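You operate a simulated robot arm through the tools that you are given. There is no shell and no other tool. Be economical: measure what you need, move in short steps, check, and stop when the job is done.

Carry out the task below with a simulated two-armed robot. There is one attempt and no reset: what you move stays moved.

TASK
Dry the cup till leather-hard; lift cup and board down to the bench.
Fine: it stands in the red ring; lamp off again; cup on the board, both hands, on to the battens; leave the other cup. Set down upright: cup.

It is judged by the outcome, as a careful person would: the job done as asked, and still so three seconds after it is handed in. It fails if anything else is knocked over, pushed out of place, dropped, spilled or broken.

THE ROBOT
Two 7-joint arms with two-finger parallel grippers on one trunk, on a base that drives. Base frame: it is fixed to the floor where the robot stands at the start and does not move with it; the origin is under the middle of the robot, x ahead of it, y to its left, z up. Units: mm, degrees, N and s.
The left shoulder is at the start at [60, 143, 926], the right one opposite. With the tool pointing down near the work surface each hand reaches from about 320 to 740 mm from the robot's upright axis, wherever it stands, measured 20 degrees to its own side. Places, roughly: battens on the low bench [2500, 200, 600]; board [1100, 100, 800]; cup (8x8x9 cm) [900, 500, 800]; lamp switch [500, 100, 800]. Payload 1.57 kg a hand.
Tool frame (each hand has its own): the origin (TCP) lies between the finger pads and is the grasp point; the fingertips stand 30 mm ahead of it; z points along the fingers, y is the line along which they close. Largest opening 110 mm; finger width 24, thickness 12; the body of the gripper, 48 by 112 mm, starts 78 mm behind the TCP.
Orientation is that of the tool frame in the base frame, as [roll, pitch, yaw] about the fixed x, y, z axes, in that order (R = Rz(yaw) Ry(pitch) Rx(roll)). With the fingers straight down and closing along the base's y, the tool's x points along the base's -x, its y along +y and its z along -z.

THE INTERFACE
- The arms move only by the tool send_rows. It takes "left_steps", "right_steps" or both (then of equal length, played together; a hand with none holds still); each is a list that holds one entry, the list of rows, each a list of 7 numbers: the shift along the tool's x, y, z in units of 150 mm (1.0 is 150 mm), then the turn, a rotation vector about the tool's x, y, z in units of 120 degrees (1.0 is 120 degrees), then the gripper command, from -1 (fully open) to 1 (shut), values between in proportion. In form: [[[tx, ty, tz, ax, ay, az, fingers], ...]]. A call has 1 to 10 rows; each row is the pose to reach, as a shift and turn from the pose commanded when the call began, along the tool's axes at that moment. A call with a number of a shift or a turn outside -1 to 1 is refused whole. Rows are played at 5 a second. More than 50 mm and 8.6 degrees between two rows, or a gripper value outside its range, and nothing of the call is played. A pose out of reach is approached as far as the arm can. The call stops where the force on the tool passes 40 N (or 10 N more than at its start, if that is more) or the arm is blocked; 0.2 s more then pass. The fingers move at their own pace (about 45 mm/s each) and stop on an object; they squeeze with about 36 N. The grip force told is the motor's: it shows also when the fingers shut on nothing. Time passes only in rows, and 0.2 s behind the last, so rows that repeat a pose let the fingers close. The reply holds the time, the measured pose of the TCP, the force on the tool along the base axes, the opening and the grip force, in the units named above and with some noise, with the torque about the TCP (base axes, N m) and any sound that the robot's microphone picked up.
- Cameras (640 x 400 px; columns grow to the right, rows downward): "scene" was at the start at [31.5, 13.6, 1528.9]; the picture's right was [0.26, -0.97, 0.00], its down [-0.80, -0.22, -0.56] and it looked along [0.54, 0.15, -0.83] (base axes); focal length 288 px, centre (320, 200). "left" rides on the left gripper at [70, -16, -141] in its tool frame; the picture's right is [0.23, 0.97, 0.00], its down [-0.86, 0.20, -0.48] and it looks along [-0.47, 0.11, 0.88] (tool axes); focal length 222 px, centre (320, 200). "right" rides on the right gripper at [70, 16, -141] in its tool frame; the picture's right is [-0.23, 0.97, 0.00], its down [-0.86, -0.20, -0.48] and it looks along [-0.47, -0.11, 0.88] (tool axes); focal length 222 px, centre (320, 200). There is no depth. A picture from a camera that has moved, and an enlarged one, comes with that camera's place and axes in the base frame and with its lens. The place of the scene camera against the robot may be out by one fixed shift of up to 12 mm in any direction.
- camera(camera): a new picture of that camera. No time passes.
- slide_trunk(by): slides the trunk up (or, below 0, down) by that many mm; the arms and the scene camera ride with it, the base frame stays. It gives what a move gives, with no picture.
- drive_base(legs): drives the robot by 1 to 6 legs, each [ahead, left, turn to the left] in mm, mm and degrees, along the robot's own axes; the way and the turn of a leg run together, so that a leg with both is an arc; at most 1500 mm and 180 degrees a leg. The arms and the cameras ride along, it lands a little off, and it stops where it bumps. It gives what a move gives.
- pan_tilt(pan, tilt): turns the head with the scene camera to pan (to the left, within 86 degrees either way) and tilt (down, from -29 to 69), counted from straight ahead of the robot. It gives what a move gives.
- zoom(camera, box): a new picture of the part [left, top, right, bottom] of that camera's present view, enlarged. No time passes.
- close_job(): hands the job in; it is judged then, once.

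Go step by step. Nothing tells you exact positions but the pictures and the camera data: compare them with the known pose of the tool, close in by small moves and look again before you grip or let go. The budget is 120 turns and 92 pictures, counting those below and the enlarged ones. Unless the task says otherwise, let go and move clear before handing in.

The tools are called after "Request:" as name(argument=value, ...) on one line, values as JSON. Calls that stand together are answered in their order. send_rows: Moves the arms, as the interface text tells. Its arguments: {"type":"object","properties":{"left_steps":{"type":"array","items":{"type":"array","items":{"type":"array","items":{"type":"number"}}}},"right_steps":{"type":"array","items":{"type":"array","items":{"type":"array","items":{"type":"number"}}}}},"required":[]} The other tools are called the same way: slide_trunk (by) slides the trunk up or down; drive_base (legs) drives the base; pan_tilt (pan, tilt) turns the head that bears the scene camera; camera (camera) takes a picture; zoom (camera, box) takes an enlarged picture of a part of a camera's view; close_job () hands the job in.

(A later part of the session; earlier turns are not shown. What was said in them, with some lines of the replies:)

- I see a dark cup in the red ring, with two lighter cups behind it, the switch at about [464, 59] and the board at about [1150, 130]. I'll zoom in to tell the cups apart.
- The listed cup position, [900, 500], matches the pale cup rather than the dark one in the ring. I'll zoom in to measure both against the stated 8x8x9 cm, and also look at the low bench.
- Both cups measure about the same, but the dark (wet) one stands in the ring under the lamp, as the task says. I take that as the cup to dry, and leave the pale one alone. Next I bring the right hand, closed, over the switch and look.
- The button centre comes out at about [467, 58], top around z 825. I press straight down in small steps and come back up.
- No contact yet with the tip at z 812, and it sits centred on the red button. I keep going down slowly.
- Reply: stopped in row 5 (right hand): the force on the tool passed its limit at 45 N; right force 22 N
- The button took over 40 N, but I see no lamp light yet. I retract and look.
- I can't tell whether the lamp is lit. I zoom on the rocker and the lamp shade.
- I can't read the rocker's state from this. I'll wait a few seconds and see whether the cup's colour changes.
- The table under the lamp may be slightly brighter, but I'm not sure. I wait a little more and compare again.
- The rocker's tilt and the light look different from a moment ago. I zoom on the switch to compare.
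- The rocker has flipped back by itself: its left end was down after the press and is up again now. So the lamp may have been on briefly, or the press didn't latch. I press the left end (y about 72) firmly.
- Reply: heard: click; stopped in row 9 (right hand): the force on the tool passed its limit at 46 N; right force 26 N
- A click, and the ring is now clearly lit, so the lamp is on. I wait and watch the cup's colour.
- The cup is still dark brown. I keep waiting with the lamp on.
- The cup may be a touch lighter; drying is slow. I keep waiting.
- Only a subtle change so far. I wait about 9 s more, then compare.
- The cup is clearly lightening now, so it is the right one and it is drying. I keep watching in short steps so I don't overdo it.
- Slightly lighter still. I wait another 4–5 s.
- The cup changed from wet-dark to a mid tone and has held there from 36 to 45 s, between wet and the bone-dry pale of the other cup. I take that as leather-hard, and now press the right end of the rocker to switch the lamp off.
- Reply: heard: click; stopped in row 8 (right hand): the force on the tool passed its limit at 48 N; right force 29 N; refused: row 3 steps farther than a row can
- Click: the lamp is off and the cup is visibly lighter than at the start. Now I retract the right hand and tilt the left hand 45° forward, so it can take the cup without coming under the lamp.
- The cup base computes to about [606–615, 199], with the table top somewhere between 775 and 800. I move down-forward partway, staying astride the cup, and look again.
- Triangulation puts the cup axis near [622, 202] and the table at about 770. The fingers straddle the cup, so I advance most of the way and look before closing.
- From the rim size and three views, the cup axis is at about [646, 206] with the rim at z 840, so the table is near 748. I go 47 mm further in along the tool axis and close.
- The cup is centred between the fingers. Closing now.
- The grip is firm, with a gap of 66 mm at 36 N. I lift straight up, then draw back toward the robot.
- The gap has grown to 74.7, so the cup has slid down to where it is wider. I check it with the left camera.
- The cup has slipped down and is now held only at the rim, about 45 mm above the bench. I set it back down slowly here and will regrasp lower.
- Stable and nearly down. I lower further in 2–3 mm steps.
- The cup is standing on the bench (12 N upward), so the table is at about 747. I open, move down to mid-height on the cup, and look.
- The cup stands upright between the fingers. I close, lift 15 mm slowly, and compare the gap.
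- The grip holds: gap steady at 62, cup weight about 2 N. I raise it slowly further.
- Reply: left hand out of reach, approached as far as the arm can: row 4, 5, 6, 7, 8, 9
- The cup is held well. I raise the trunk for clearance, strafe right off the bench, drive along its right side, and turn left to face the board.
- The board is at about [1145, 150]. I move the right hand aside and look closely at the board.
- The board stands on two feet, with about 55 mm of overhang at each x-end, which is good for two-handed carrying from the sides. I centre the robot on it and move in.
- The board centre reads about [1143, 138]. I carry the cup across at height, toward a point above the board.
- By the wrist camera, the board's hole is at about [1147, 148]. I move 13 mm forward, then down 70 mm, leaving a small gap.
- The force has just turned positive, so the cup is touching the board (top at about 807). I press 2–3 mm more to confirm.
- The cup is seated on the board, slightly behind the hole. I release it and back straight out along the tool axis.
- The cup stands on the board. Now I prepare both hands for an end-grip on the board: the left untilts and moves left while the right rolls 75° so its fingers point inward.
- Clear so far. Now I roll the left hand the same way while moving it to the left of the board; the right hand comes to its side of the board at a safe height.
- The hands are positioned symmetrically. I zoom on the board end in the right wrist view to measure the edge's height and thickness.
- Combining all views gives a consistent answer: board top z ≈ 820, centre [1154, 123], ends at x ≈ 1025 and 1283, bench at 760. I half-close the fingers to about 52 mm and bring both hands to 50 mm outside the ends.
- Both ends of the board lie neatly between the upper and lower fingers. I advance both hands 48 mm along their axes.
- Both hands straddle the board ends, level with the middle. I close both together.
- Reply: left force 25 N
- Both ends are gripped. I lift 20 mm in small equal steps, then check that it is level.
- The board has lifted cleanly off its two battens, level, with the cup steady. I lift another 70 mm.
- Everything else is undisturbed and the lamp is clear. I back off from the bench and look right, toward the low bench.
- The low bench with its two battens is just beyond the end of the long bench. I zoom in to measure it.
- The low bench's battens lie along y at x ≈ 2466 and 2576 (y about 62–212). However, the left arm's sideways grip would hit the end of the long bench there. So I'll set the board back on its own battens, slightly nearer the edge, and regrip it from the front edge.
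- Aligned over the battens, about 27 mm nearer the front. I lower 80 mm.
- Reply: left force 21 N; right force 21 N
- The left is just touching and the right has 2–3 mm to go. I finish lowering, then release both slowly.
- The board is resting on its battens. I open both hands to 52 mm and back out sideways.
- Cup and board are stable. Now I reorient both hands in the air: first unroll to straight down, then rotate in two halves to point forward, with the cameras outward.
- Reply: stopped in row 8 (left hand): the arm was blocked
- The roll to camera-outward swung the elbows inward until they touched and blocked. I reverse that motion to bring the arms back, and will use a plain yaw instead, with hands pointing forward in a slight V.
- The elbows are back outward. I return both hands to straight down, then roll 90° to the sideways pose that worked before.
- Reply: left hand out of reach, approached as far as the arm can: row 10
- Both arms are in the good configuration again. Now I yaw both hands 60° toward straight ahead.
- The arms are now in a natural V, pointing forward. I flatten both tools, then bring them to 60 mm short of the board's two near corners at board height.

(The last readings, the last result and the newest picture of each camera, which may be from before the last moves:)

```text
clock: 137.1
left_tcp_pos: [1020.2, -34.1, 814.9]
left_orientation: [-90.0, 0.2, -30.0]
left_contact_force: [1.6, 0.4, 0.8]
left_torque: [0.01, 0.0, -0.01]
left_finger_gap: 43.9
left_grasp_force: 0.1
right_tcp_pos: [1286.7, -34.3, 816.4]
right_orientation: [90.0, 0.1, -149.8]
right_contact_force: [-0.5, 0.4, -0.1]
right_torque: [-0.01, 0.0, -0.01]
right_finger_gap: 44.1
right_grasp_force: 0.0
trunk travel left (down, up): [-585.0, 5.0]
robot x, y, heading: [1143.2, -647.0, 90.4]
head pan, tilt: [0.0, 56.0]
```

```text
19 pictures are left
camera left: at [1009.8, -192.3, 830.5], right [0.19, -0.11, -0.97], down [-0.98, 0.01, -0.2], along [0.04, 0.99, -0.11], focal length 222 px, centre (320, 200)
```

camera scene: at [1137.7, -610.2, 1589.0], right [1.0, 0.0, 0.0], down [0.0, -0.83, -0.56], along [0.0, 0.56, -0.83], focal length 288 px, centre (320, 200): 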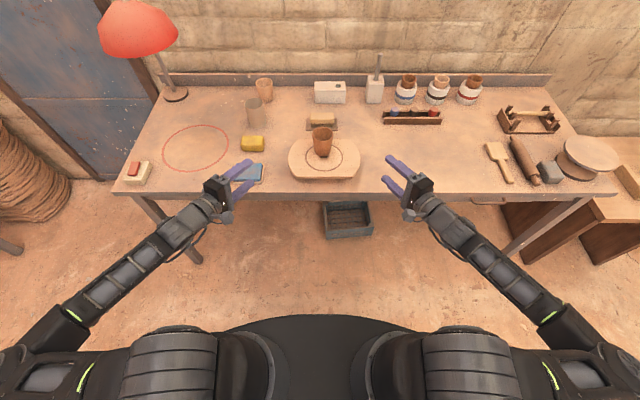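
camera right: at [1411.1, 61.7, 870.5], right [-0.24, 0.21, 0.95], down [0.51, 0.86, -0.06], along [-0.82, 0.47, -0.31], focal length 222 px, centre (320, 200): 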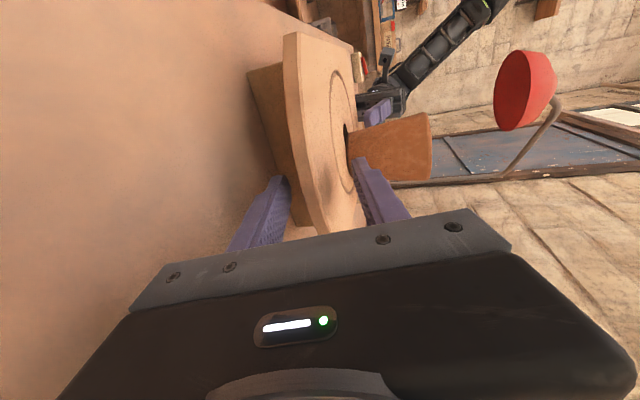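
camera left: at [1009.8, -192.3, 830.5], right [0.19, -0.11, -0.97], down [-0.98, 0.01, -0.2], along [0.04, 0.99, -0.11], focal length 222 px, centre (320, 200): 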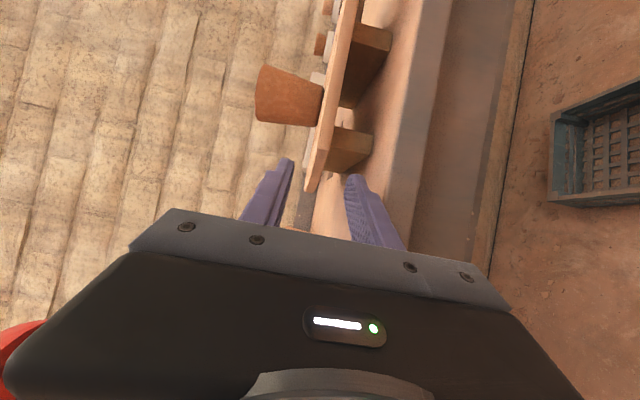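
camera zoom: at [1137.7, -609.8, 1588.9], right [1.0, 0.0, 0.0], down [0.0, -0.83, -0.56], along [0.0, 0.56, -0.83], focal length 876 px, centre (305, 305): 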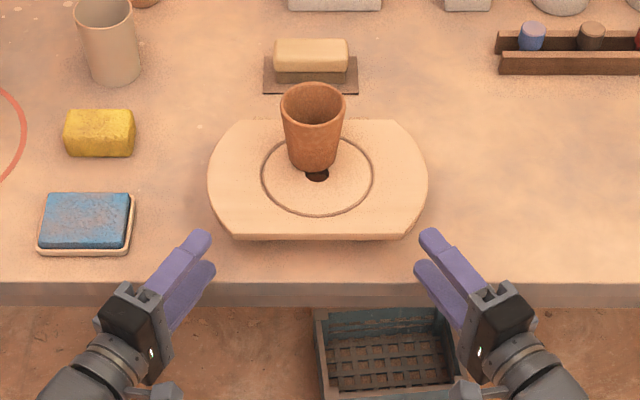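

The board's edge lies centred between the fingers, just a few mm high. I raise 3 mm and advance both hands 63 mm.

Request:
send_rows(left_steps=[[[0, -0.027, 0.05, 0, 0, 0, 0.2], [0, -0.027, 0.12, 0, 0, 0, 0.2], [0, -0.027, 0.19, 0, 0, 0, 0.2], [0, -0.027, 0.26, 0, 0, 0, 0.2], [0, -0.027, 0.33, 0, 0, 0, 0.2], [0, -0.027, 0.39, 0, 0, 0, 0.2], [0, -0.027, 0.42, 0, 0, 0, 0.2], [0, -0.027, 0.42, 0, 0, 0, 0.2]]], right_steps=[[[0, 0.017, 0.05, 0, 0, 0, 0.2], [0, 0.017, 0.12, 0, 0, 0, 0.2], [0, 0.017, 0.19, 0, 0, 0, 0.2], [0, 0.017, 0.26, 0, 0, 0, 0.2], [0, 0.017, 0.33, 0, 0, 0, 0.2], [0, 0.017, 0.39, 0, 0, 0, 0.2], [0, 0.017, 0.42, 0, 0, 0, 0.2], [0, 0.017, 0.42, 0, 0, 0, 0.2]]])

Request:
zoom(camera="scene", box=[220, 100, 430, 231])

Request:
camera(camera="right")

```text
clock: 138.9
left_tcp_pos: [1052.0, 19.7, 819.6]
left_orientation: [-90.0, 0.2, -30.0]
left_contact_force: [-0.3, -0.2, -0.3]
left_torque: [-0.01, 0.0, 0.02]
left_finger_gap: 44.1
left_grasp_force: 0.2
right_tcp_pos: [1254.9, 19.9, 818.3]
right_orientation: [90.1, -0.1, -149.7]
right_contact_force: [-0.1, 0.8, 0.6]
right_torque: [0.0, -0.02, -0.02]
right_finger_gap: 43.7
right_grasp_force: 0.0
trunk travel left (down, up): [-585.0, 5.0]
robot x, y, heading: [1144.4, -641.2, 90.1]
head pan, tilt: [0.0, 56.0]
```

```text
3.05 times, centred on (325, 166) of scene
camera zoom: at [1137.7, -609.7, 1588.9], right [1.0, 0.0, 0.0], down [0.0, -0.83, -0.56], along [0.0, 0.56, -0.83], focal length 876 px, centre (305, 305)
```

zoom: 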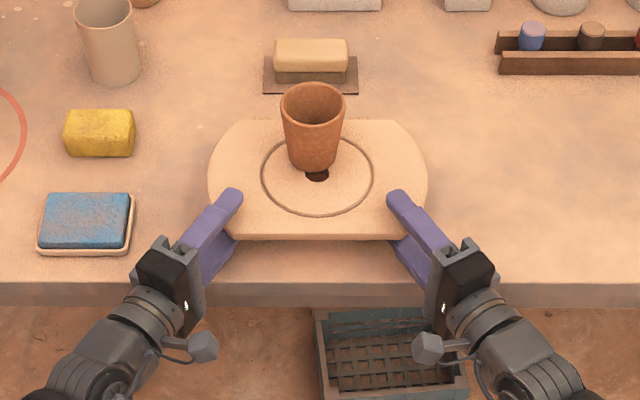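

```text
17 pictures are left
camera right: at [1265.8, -138.1, 835.6], right [0.2, 0.12, 0.97], down [0.98, 0.02, -0.2], along [-0.04, 0.99, -0.11], focal length 222 px, centre (320, 200)
```

right: 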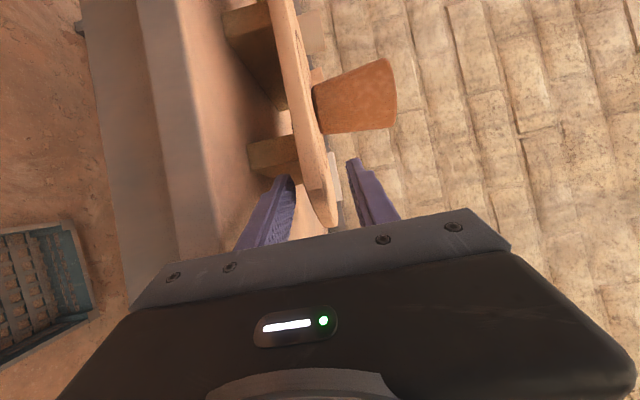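

Both grippers straddle the near corners and the battens are clear of the lower fingers. Closing.

Request:
send_rows(left_steps=[[[0, 0, 0, 0, 0, 0, 0.5], [0, 0, 0, 0, 0, 0, 1], [0, 0, 0, 0, 0, 0, 1], [0, 0, 0, 0, 0, 0, 1]]], right_steps=[[[0, 0, 0, 0, 0, 0, 0.5], [0, 0, 0, 0, 0, 0, 1], [0, 0, 0, 0, 0, 0, 1], [0, 0, 0, 0, 0, 0, 1]]])

Request:
send_rows(left_steps=[[[0, -0.03, 0, 0, 0, 0, 1], [0, -0.06, 0, 0, 0, 0, 1], [0, -0.09, 0, 0, 0, 0, 1], [0, -0.12, 0, 0, 0, 0, 1], [0, -0.12, 0, 0, 0, 0, 1]]], right_steps=[[[0, 0.03, 0, 0, 0, 0, 1], [0, 0.06, 0, 0, 0, 0, 1], [0, 0.09, 0, 0, 0, 0, 1], [0, 0.12, 0, 0, 0, 0, 1], [0, 0.12, 0, 0, 0, 0, 1]]])

Request:
camera(camera="left")

```text
clock: 139.9
left_tcp_pos: [1051.6, 19.7, 818.3]
left_orientation: [-90.1, 0.3, -30.1]
left_contact_force: [0.1, 1.5, -1.5]
left_torque: [-0.23, 0.27, -0.01]
left_finger_gap: 11.9
left_grasp_force: 29.0
right_tcp_pos: [1255.6, 20.6, 818.2]
right_orientation: [90.0, -0.1, -149.9]
right_contact_force: [-0.6, -1.5, 0.0]
right_torque: [-0.13, 0.28, 0.07]
right_finger_gap: 11.4
right_grasp_force: 29.2
trunk travel left (down, up): [-585.0, 5.0]
robot x, y, heading: [1145.2, -646.0, 90.3]
head pan, tilt: [0.0, 56.0]
```

```text
clock: 141.1
left_tcp_pos: [1053.3, 20.3, 838.3]
left_orientation: [-90.0, 0.1, -30.0]
left_contact_force: [0.9, 9.7, -6.4]
left_torque: [-0.33, 0.35, 0.96]
left_finger_gap: 11.9
left_grasp_force: 29.0
right_tcp_pos: [1253.9, 20.4, 835.6]
right_orientation: [90.0, -0.2, -149.7]
right_contact_force: [-2.5, -9.7, 1.7]
right_torque: [-0.06, 0.5, 0.93]
right_finger_gap: 12.0
right_grasp_force: 28.8
trunk travel left (down, up): [-585.0, 5.0]
robot x, y, heading: [1145.2, -646.4, 90.3]
head pan, tilt: [0.0, 56.0]
```

```text
16 pictures are left
camera left: at [1042.1, -137.1, 853.3], right [0.19, -0.11, -0.97], down [-0.98, 0.01, -0.2], along [0.04, 0.99, -0.11], focal length 222 px, centre (320, 200)
```

left: 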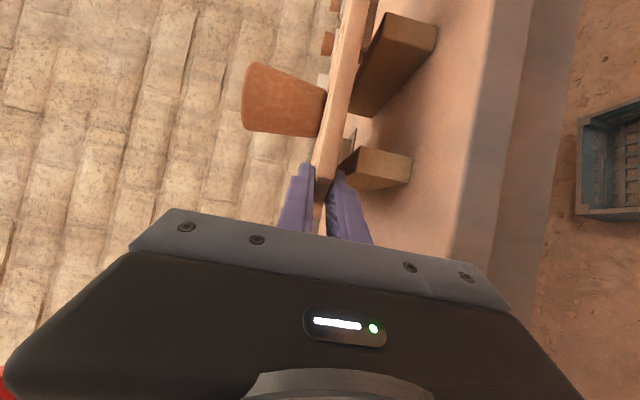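

The pads sit flush (gap 12), the board is level and the cup upright, and the battens stay behind. I lift 65 mm more, back off, and drive right along the benches to opposite the low bench.

Request:
send_rows(left_steps=[[[0, -0.05, 0, 0, 0, 0, 1], [0, -0.11, 0, 0, 0, 0, 1], [0, -0.17, 0, 0, 0, 0, 1], [0, -0.23, 0, 0, 0, 0, 1], [0, -0.29, 0, 0, 0, 0, 1], [0, -0.35, 0, 0, 0, 0, 1], [0, -0.4, 0, 0, 0, 0, 1], [0, -0.42, 0, 0, 0, 0, 1]]], right_steps=[[[0, 0.05, 0, 0, 0, 0, 1], [0, 0.11, 0, 0, 0, 0, 1], [0, 0.17, 0, 0, 0, 0, 1], [0, 0.23, 0, 0, 0, 0, 1], [0, 0.29, 0, 0, 0, 0, 1], [0, 0.35, 0, 0, 0, 0, 1], [0, 0.4, 0, 0, 0, 0, 1], [0, 0.43, 0, 0, 0, 0, 1]]])

Request:
drive_base(legs=[[-260, 0, 0], [0, -1367, 0]])

Request:
camera(camera="scene")

```text
clock: 142.9
left_tcp_pos: [1054.2, 20.1, 900.0]
left_orientation: [-89.9, 0.1, -30.1]
left_contact_force: [-3.0, -1.4, -2.4]
left_torque: [-0.37, 0.05, -0.2]
left_finger_gap: 11.5
left_grasp_force: 29.0
right_tcp_pos: [1256.6, 21.9, 901.0]
right_orientation: [90.2, 0.0, -149.8]
right_contact_force: [2.4, 1.5, -2.8]
right_torque: [0.02, -0.09, -0.08]
right_finger_gap: 11.5
right_grasp_force: 28.8
trunk travel left (down, up): [-585.0, 5.0]
robot x, y, heading: [1147.0, -646.0, 90.0]
head pan, tilt: [0.0, 56.0]
```

```text
clock: 151.2
left_tcp_pos: [2431.0, -255.9, 900.1]
left_orientation: [-90.0, 0.2, -31.2]
left_contact_force: [-13.5, 2.5, -0.3]
left_torque: [-0.18, -0.08, 0.26]
left_finger_gap: 11.7
left_grasp_force: 29.2
right_tcp_pos: [2632.5, -258.3, 900.9]
right_orientation: [90.2, -0.1, -151.1]
right_contact_force: [12.9, -2.1, -3.5]
right_torque: [-0.15, -0.25, 0.18]
right_finger_gap: 11.9
right_grasp_force: 28.5
trunk travel left (down, up): [-585.0, 5.0]
robot x, y, heading: [2510.4, -922.1, 89.0]
head pan, tilt: [0.0, 56.0]
```

```text
15 pictures are left
camera scene: at [2501.7, -886.6, 1588.8], right [1.0, -0.02, 0.0], down [-0.02, -0.83, -0.56], along [0.01, 0.56, -0.83], focal length 288 px, centre (320, 200)
```

scene: 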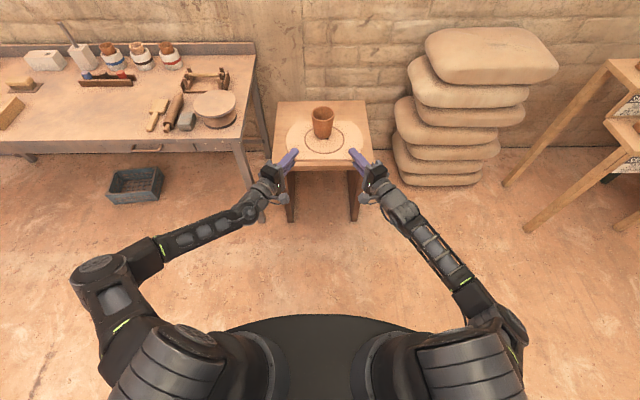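

The robot now stands opposite the low bench, which is clear. I correct the 1° heading error and use both wrist cameras to see the battens beneath the board.

Request:
drive_base(legs=[[0, 0, 1.0]])

Request:
camera(camera="left")

Request:
camera(camera="right")

```text
clock: 151.9
left_tcp_pos: [2418.6, -257.5, 899.2]
left_orientation: [-89.9, 0.1, -30.2]
left_contact_force: [0.8, 0.8, -1.8]
left_torque: [-0.25, 0.0, 0.02]
left_finger_gap: 11.8
left_grasp_force: 29.6
right_tcp_pos: [2621.7, -256.9, 900.9]
right_orientation: [90.1, 0.0, -150.1]
right_contact_force: [0.3, -0.9, -3.2]
right_torque: [-0.1, -0.13, 0.19]
right_finger_gap: 11.8
right_grasp_force: 29.2
trunk travel left (down, up): [-585.0, 5.0]
robot x, y, heading: [2510.9, -925.0, 89.9]
head pan, tilt: [0.0, 56.0]
```

```text
14 pictures are left
camera left: at [2407.7, -413.7, 915.9], right [0.19, -0.11, -0.97], down [-0.98, 0.02, -0.2], along [0.04, 0.99, -0.11], focal length 222 px, centre (320, 200)
```

left: 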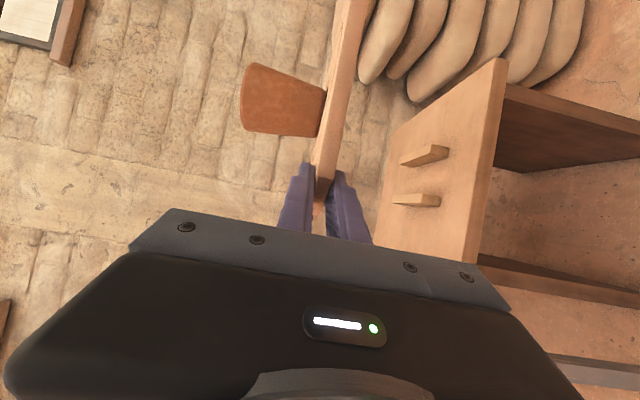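

```text
13 pictures are left
camera right: at [2631.5, -414.4, 918.5], right [0.2, 0.12, 0.97], down [0.98, 0.01, -0.2], along [-0.03, 0.99, -0.11], focal length 222 px, centre (320, 200)
```

right: 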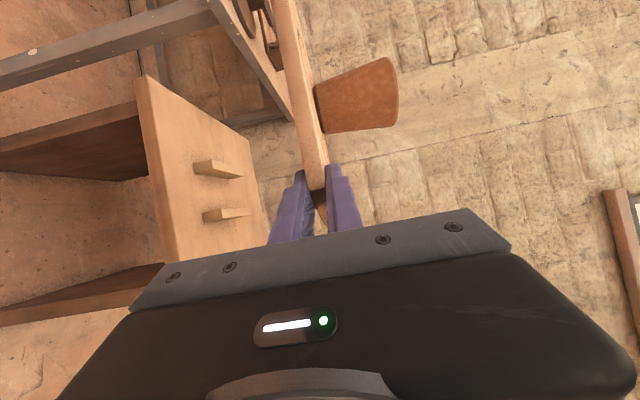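

Both battens are visible in both wrist views. I zoom in to triangulate their ends and the bench edge.

Request:
zoom(camera="left", box=[360, 50, 520, 270])

Request:
zoom(camera="right", box=[120, 60, 280, 270])

```text
1.82 times, centred on (440, 160) of left
camera zoom: at [2407.7, -413.7, 915.9], right [0.19, -0.11, -0.97], down [-0.98, 0.02, -0.2], along [0.04, 0.99, -0.11], focal length 404 px, centre (102, 273)
```

zoom: 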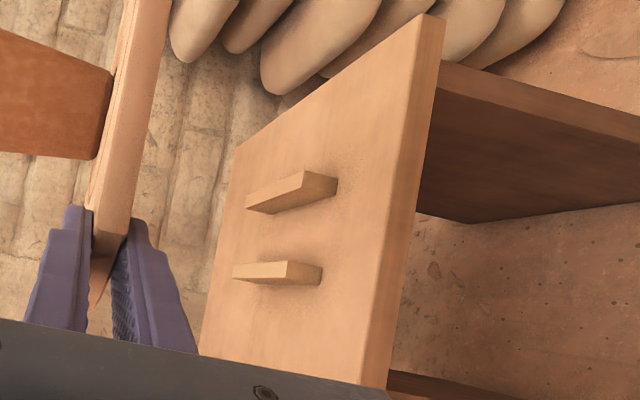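

```text
1.90 times, centred on (200, 165) of right
camera zoom: at [2631.5, -414.4, 918.5], right [0.2, 0.12, 0.97], down [0.98, 0.01, -0.2], along [-0.03, 0.99, -0.11], focal length 423 px, centre (549, 267)
```

zoom: 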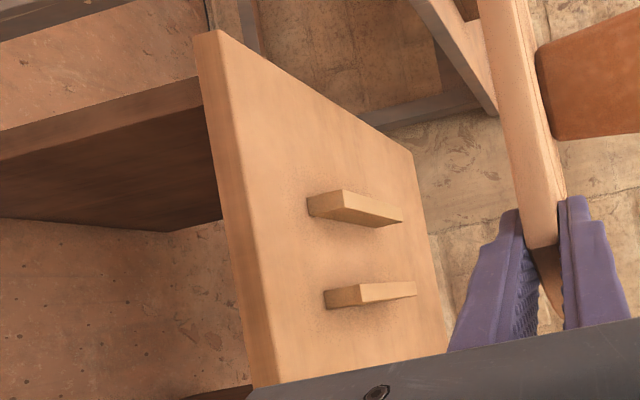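

Triangulated: the battens are at x ≈ 2478 and 2602, y ≈ 90–258, tops at z ≈ 617; the bench top is ≈ 570 with its front edge at y ≈ -7. I'll put the TCPs at y ≈ 64, clear of the battens' ends, with the board centre over x 2540. First I drive in.

Request:
drive_base(legs=[[321, -20, 0]])

Request:
slide_trunk(by=-200)

Request:
camera(camera="left")

```text
clock: 154.1
left_tcp_pos: [2442.8, 65.9, 899.9]
left_orientation: [-90.1, 0.1, -30.5]
left_contact_force: [1.4, 1.6, -1.0]
left_torque: [-0.3, -0.03, 0.04]
left_finger_gap: 11.8
left_grasp_force: 28.8
right_tcp_pos: [2644.1, 64.3, 900.7]
right_orientation: [90.0, -0.2, -150.3]
right_contact_force: [-0.6, 0.3, -2.3]
right_torque: [-0.1, -0.11, 0.08]
right_finger_gap: 11.8
right_grasp_force: 29.2
trunk travel left (down, up): [-585.0, 5.0]
robot x, y, heading: [2528.9, -597.5, 89.7]
head pan, tilt: [0.0, 56.0]
```

```text
clock: 156.2
left_tcp_pos: [2443.5, 65.9, 701.2]
left_orientation: [-90.1, 0.2, -30.5]
left_contact_force: [-0.5, 0.7, -1.8]
left_torque: [-0.32, 0.01, -0.02]
left_finger_gap: 12.1
left_grasp_force: 29.0
right_tcp_pos: [2644.3, 64.4, 700.1]
right_orientation: [90.1, -0.1, -150.4]
right_contact_force: [1.0, -0.9, -2.8]
right_torque: [-0.05, -0.06, 0.13]
right_finger_gap: 11.8
right_grasp_force: 28.8
trunk travel left (down, up): [-385.0, 205.0]
robot x, y, heading: [2526.4, -600.8, 89.7]
head pan, tilt: [0.0, 56.0]
```

```text
10 pictures are left
camera left: at [2430.5, -91.4, 716.0], right [0.19, -0.11, -0.97], down [-0.98, 0.02, -0.2], along [0.04, 0.99, -0.11], focal length 222 px, centre (320, 200)
```

left: 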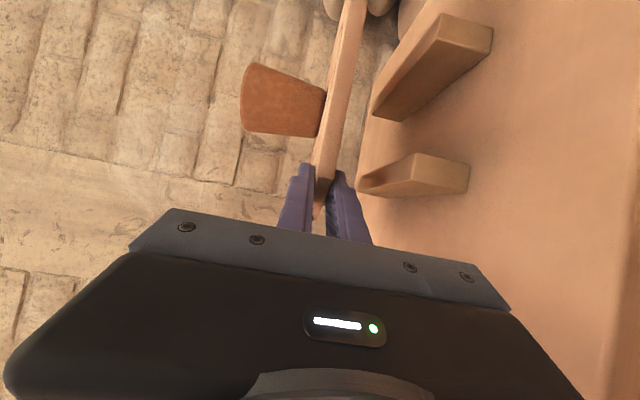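

The battens are confirmed (near end y ≈ 90, top 617). I ease back 6 mm, centre by 4 mm, pitch the board 3° forward so the gripper bodies clear the bench, and lower 60 mm.

Request:
send_rows(left_steps=[[[0, 0, -0.016, -0.007, 0, -0.004, 1], [-0.002, 0, -0.032, -0.0145, 0, -0.008, 1], [-0.003, 0, -0.048, -0.0217, 0, -0.0125, 1], [-0.003, 0, -0.048, -0.0217, 0, -0.0125, 1]]], right_steps=[[[0.014, 0, -0.007, 0.007, 0, 0.004, 1], [0.028, 0, -0.014, 0.0145, 0, 0.008, 1], [0.043, 0, -0.022, 0.0217, 0, 0.0125, 1], [0.043, 0, -0.022, 0.0217, 0, 0.0125, 1]]])

Request:
slide_trunk(by=-60)

Request:
camera(camera="right")

```text
clock: 157.2
left_tcp_pos: [2439.7, 58.4, 701.2]
left_orientation: [-92.5, -1.4, -30.6]
left_contact_force: [2.0, 4.4, -2.9]
left_torque: [-0.29, 0.01, 0.27]
left_finger_gap: 12.0
left_grasp_force: 29.4
right_tcp_pos: [2640.9, 58.2, 700.7]
right_orientation: [92.6, -1.6, -150.3]
right_contact_force: [-3.8, -5.4, -2.3]
right_torque: [-0.08, -0.09, 0.68]
right_finger_gap: 11.7
right_grasp_force: 29.5
trunk travel left (down, up): [-385.0, 205.0]
robot x, y, heading: [2528.3, -599.3, 89.8]
head pan, tilt: [0.0, 56.0]
```

```text
clock: 158.2
left_tcp_pos: [2439.2, 58.7, 643.4]
left_orientation: [-92.4, -1.2, -30.4]
left_contact_force: [4.8, 3.0, 6.1]
left_torque: [0.98, -0.21, 0.2]
left_finger_gap: 12.0
left_grasp_force: 29.3
right_tcp_pos: [2640.9, 59.8, 642.8]
right_orientation: [92.5, -1.4, -150.2]
right_contact_force: [-6.5, 4.0, 3.0]
right_torque: [1.03, 0.15, 0.05]
right_finger_gap: 12.2
right_grasp_force: 29.1
trunk travel left (down, up): [-325.0, 265.0]
robot x, y, heading: [2527.7, -601.8, 89.8]
head pan, tilt: [0.0, 56.0]
```

```text
9 pictures are left
camera right: at [2650.8, -98.2, 668.4], right [0.2, 0.16, 0.97], down [0.98, 0.0, -0.2], along [-0.03, 0.99, -0.16], focal length 222 px, centre (320, 200)
```

right: 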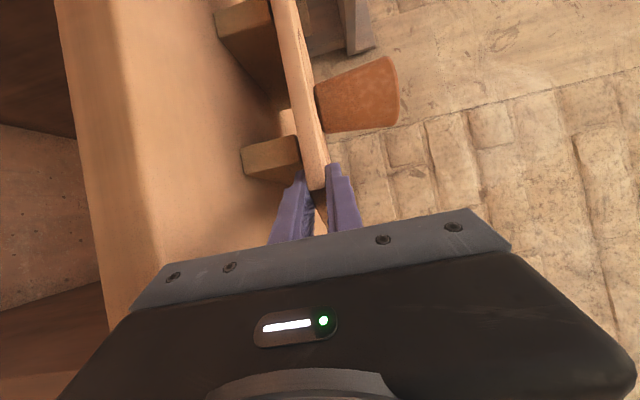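

The board's far side has touched the battens. I lower the near side by 5 mm while levelling 1.5°.

Request:
send_rows(left_steps=[[[0, 0.011, 0, 0.0036, 0, 0.0021, 1], [0, 0.022, 0, 0.0073, 0, 0.0042, 1], [0, 0.033, 0, 0.0109, 0, 0.00625, 1], [0, 0.033, 0, 0.0109, 0, 0.00625, 1]]], right_steps=[[[0, -0.011, 0, -0.0036, 0, -0.0021, 1], [0, -0.022, 0, -0.0073, 0, -0.0042, 1], [0, -0.033, 0, -0.0109, 0, -0.00625, 1], [0, -0.033, 0, -0.0109, 0, -0.00625, 1]]])

Request:
camera(camera="left")

```text
clock: 159.2
left_tcp_pos: [2439.1, 58.2, 637.3]
left_orientation: [-91.2, -0.6, -30.4]
left_contact_force: [1.3, -1.4, 9.3]
left_torque: [1.2, -0.23, -0.23]
left_finger_gap: 12.0
left_grasp_force: 29.0
right_tcp_pos: [2640.5, 56.4, 637.2]
right_orientation: [91.3, -0.8, -150.3]
right_contact_force: [-2.7, 4.4, 4.8]
right_torque: [1.31, 0.15, -0.1]
right_finger_gap: 12.4
right_grasp_force: 29.1
trunk travel left (down, up): [-325.0, 265.0]
robot x, y, heading: [2527.3, -604.4, 89.6]
head pan, tilt: [0.0, 56.0]
```

```text
8 pictures are left
camera left: at [2426.9, -98.1, 655.9], right [0.19, -0.14, -0.97], down [-0.98, 0.02, -0.2], along [0.04, 0.99, -0.13], focal length 222 px, centre (320, 200)
```

left: 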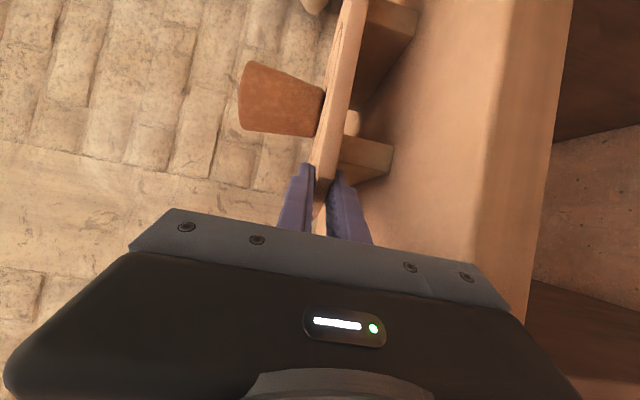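

The board is nearly flat on both battens, with only 2–3 mm left at the near end. I open the fingers gradually so it settles, then look.

Request:
send_rows(left_steps=[[[0, 0.006, 0, 0, 0, 0, 0.76], [0, 0.01, 0, 0, 0, 0, 0.72], [0, 0.01, 0, 0, 0, 0, 0.66], [0, 0.01, 0, 0, 0, 0, 0.6], [0, 0.01, 0, 0, 0, 0, 0.5], [0, 0.01, 0, 0, 0, 0, 0.4], [0, 0.01, 0, 0, 0, 0, 0.3]]], right_steps=[[[0, -0.006, 0, 0, 0, 0, 0.76], [0, -0.01, 0, 0, 0, 0, 0.72], [0, -0.01, 0, 0, 0, 0, 0.66], [0, -0.01, 0, 0, 0, 0, 0.6], [0, -0.01, 0, 0, 0, 0, 0.5], [0, -0.01, 0, 0, 0, 0, 0.4], [0, -0.01, 0, 0, 0, 0, 0.3]]])

Request:
camera(camera="left")

Request:
zoom(camera="scene", box=[220, 100, 430, 231])

```text
clock: 160.8
left_tcp_pos: [2440.2, 59.4, 635.4]
left_orientation: [-91.3, -0.5, -30.5]
left_contact_force: [-0.2, -0.9, 0.0]
left_torque: [0.03, 0.01, 0.03]
left_finger_gap: 38.6
left_grasp_force: 0.1
right_tcp_pos: [2640.0, 58.4, 636.7]
right_orientation: [91.4, -0.9, -150.3]
right_contact_force: [-0.5, -0.4, 0.0]
right_torque: [0.01, 0.04, -0.01]
right_finger_gap: 38.6
right_grasp_force: 0.2
trunk travel left (down, up): [-325.0, 265.0]
robot x, y, heading: [2525.4, -601.8, 89.6]
head pan, tilt: [0.0, 56.0]
```

```text
7 pictures are left
camera left: at [2427.0, -97.4, 654.1], right [0.19, -0.14, -0.97], down [-0.98, 0.02, -0.2], along [0.04, 0.99, -0.13], focal length 222 px, centre (320, 200)
```

left: 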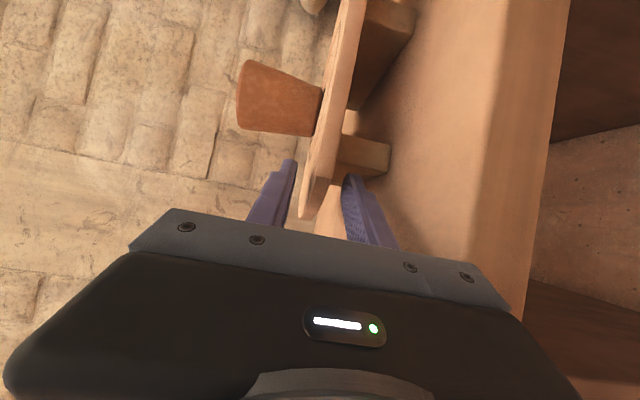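

```text
3.05 times, centred on (325, 166) of scene
camera zoom: at [2521.4, -565.1, 1328.8], right [1.0, -0.01, 0.0], down [0.0, -0.83, -0.56], along [0.0, 0.56, -0.83], focal length 876 px, centre (305, 305)
```

zoom: 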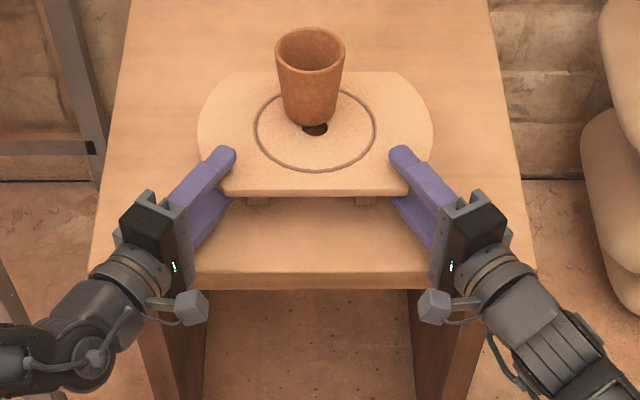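

The board rests on both battens with the cup upright. I back both hands straight out, then drive the robot back.

Request:
send_rows(left_steps=[[[0, 0, -0.06, 0, 0, 0, 0.3], [0, 0, -0.14, 0, 0, 0, 0.3], [0, 0, -0.24, 0, 0, 0, 0.3], [0, 0, -0.36, 0, 0, 0, 0.3], [0, 0, -0.48, 0, 0, 0, 0.3], [0, 0, -0.6, 0, 0, 0, 0.3]]], right_steps=[[[0, 0, -0.06, 0, 0, 0, 0.3], [0, 0, -0.14, 0, 0, 0, 0.3], [0, 0, -0.24, 0, 0, 0, 0.3], [0, 0, -0.36, 0, 0, 0, 0.3], [0, 0, -0.48, 0, 0, 0, 0.3], [0, 0, -0.6, 0, 0, 0, 0.3]]])

Request:
drive_base(legs=[[-250, 0, 0]])

Request:
camera(camera="scene")

Request:
camera(camera="left")

```text
clock: 162.2
left_tcp_pos: [2392.8, -18.5, 636.6]
left_orientation: [-91.2, -0.7, -30.4]
left_contact_force: [-0.5, 0.1, -0.2]
left_torque: [0.0, 0.0, 0.04]
left_finger_gap: 38.5
left_grasp_force: 0.1
right_tcp_pos: [2684.8, -19.7, 635.6]
right_orientation: [91.3, -0.8, -150.4]
right_contact_force: [0.3, 0.8, -0.8]
right_torque: [0.0, 0.01, 0.01]
right_finger_gap: 38.7
right_grasp_force: 0.1
trunk travel left (down, up): [-325.0, 265.0]
robot x, y, heading: [2533.1, -602.5, 89.7]
head pan, tilt: [0.0, 56.0]
```

```text
clock: 164.1
left_tcp_pos: [2392.2, -271.0, 636.3]
left_orientation: [-91.4, -0.6, -30.5]
left_contact_force: [0.6, -0.4, -0.2]
left_torque: [0.03, 0.02, 0.04]
left_finger_gap: 38.5
left_grasp_force: 0.0
right_tcp_pos: [2685.0, -271.1, 635.7]
right_orientation: [91.4, -0.8, -150.3]
right_contact_force: [0.9, 1.2, 0.5]
right_torque: [0.02, -0.02, 0.01]
right_finger_gap: 38.7
right_grasp_force: 0.0
trunk travel left (down, up): [-325.0, 265.0]
robot x, y, heading: [2524.8, -852.9, 89.7]
head pan, tilt: [0.0, 56.0]
```

```text
5 pictures are left
camera scene: at [2520.1, -816.3, 1328.9], right [1.0, -0.01, 0.0], down [0.0, -0.83, -0.56], along [0.0, 0.56, -0.83], focal length 288 px, centre (320, 200)
```

scene: 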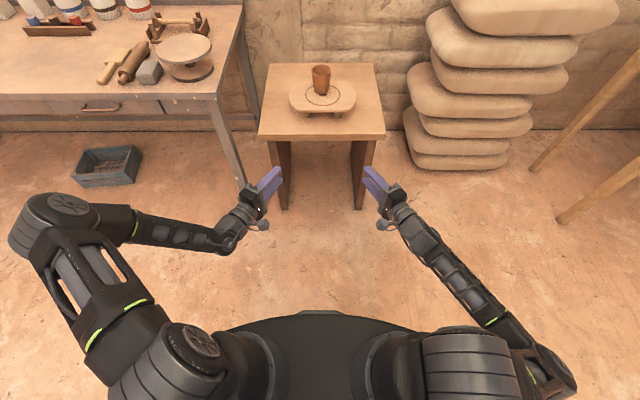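

```text
4 pictures are left
camera left: at [2380.4, -426.5, 656.5], right [0.19, -0.14, -0.97], down [-0.98, 0.02, -0.2], along [0.04, 0.99, -0.13], focal length 222 px, centre (320, 200)
```

left: 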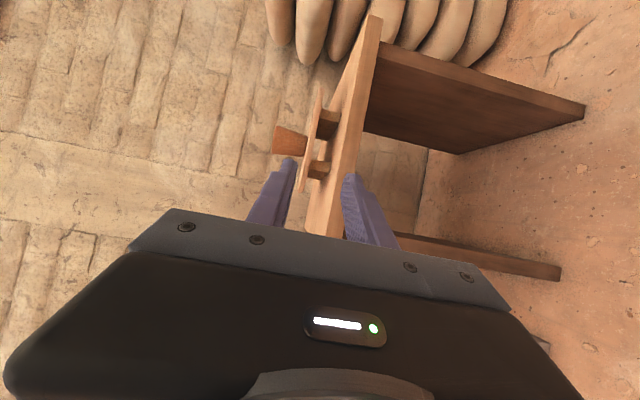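

The board lies flat on both battens of the low bench with the cup upright on it, both hands are clear, and the other cup was left where it stood. Handing in.

Request:
close_job()

```text
The job is handed in.
```

The cup that stood in the red ring is drying done as far as I could judge by its colour, and it now stands upright on its board across the low-bench battens. The lamp clicked off, the other cup is untouched, and both hands are clear.

- **Leather-hard by eye:** the cup lightened from dark brown to a steady mid tone after about 30 s under the lamp. I stopped there; nothing measured it.
- **Which cup:** the listed cup position matched the pale cup, but I took the dark one in the ring, as the task text says.
- **Slip on the way:** on the first lift the cup slid down in the grip. I set it back on the bench and regripped it; nothing fell.
- **Board position:** it rests on both battens but sits about 40 mm nearer the front than their middle.
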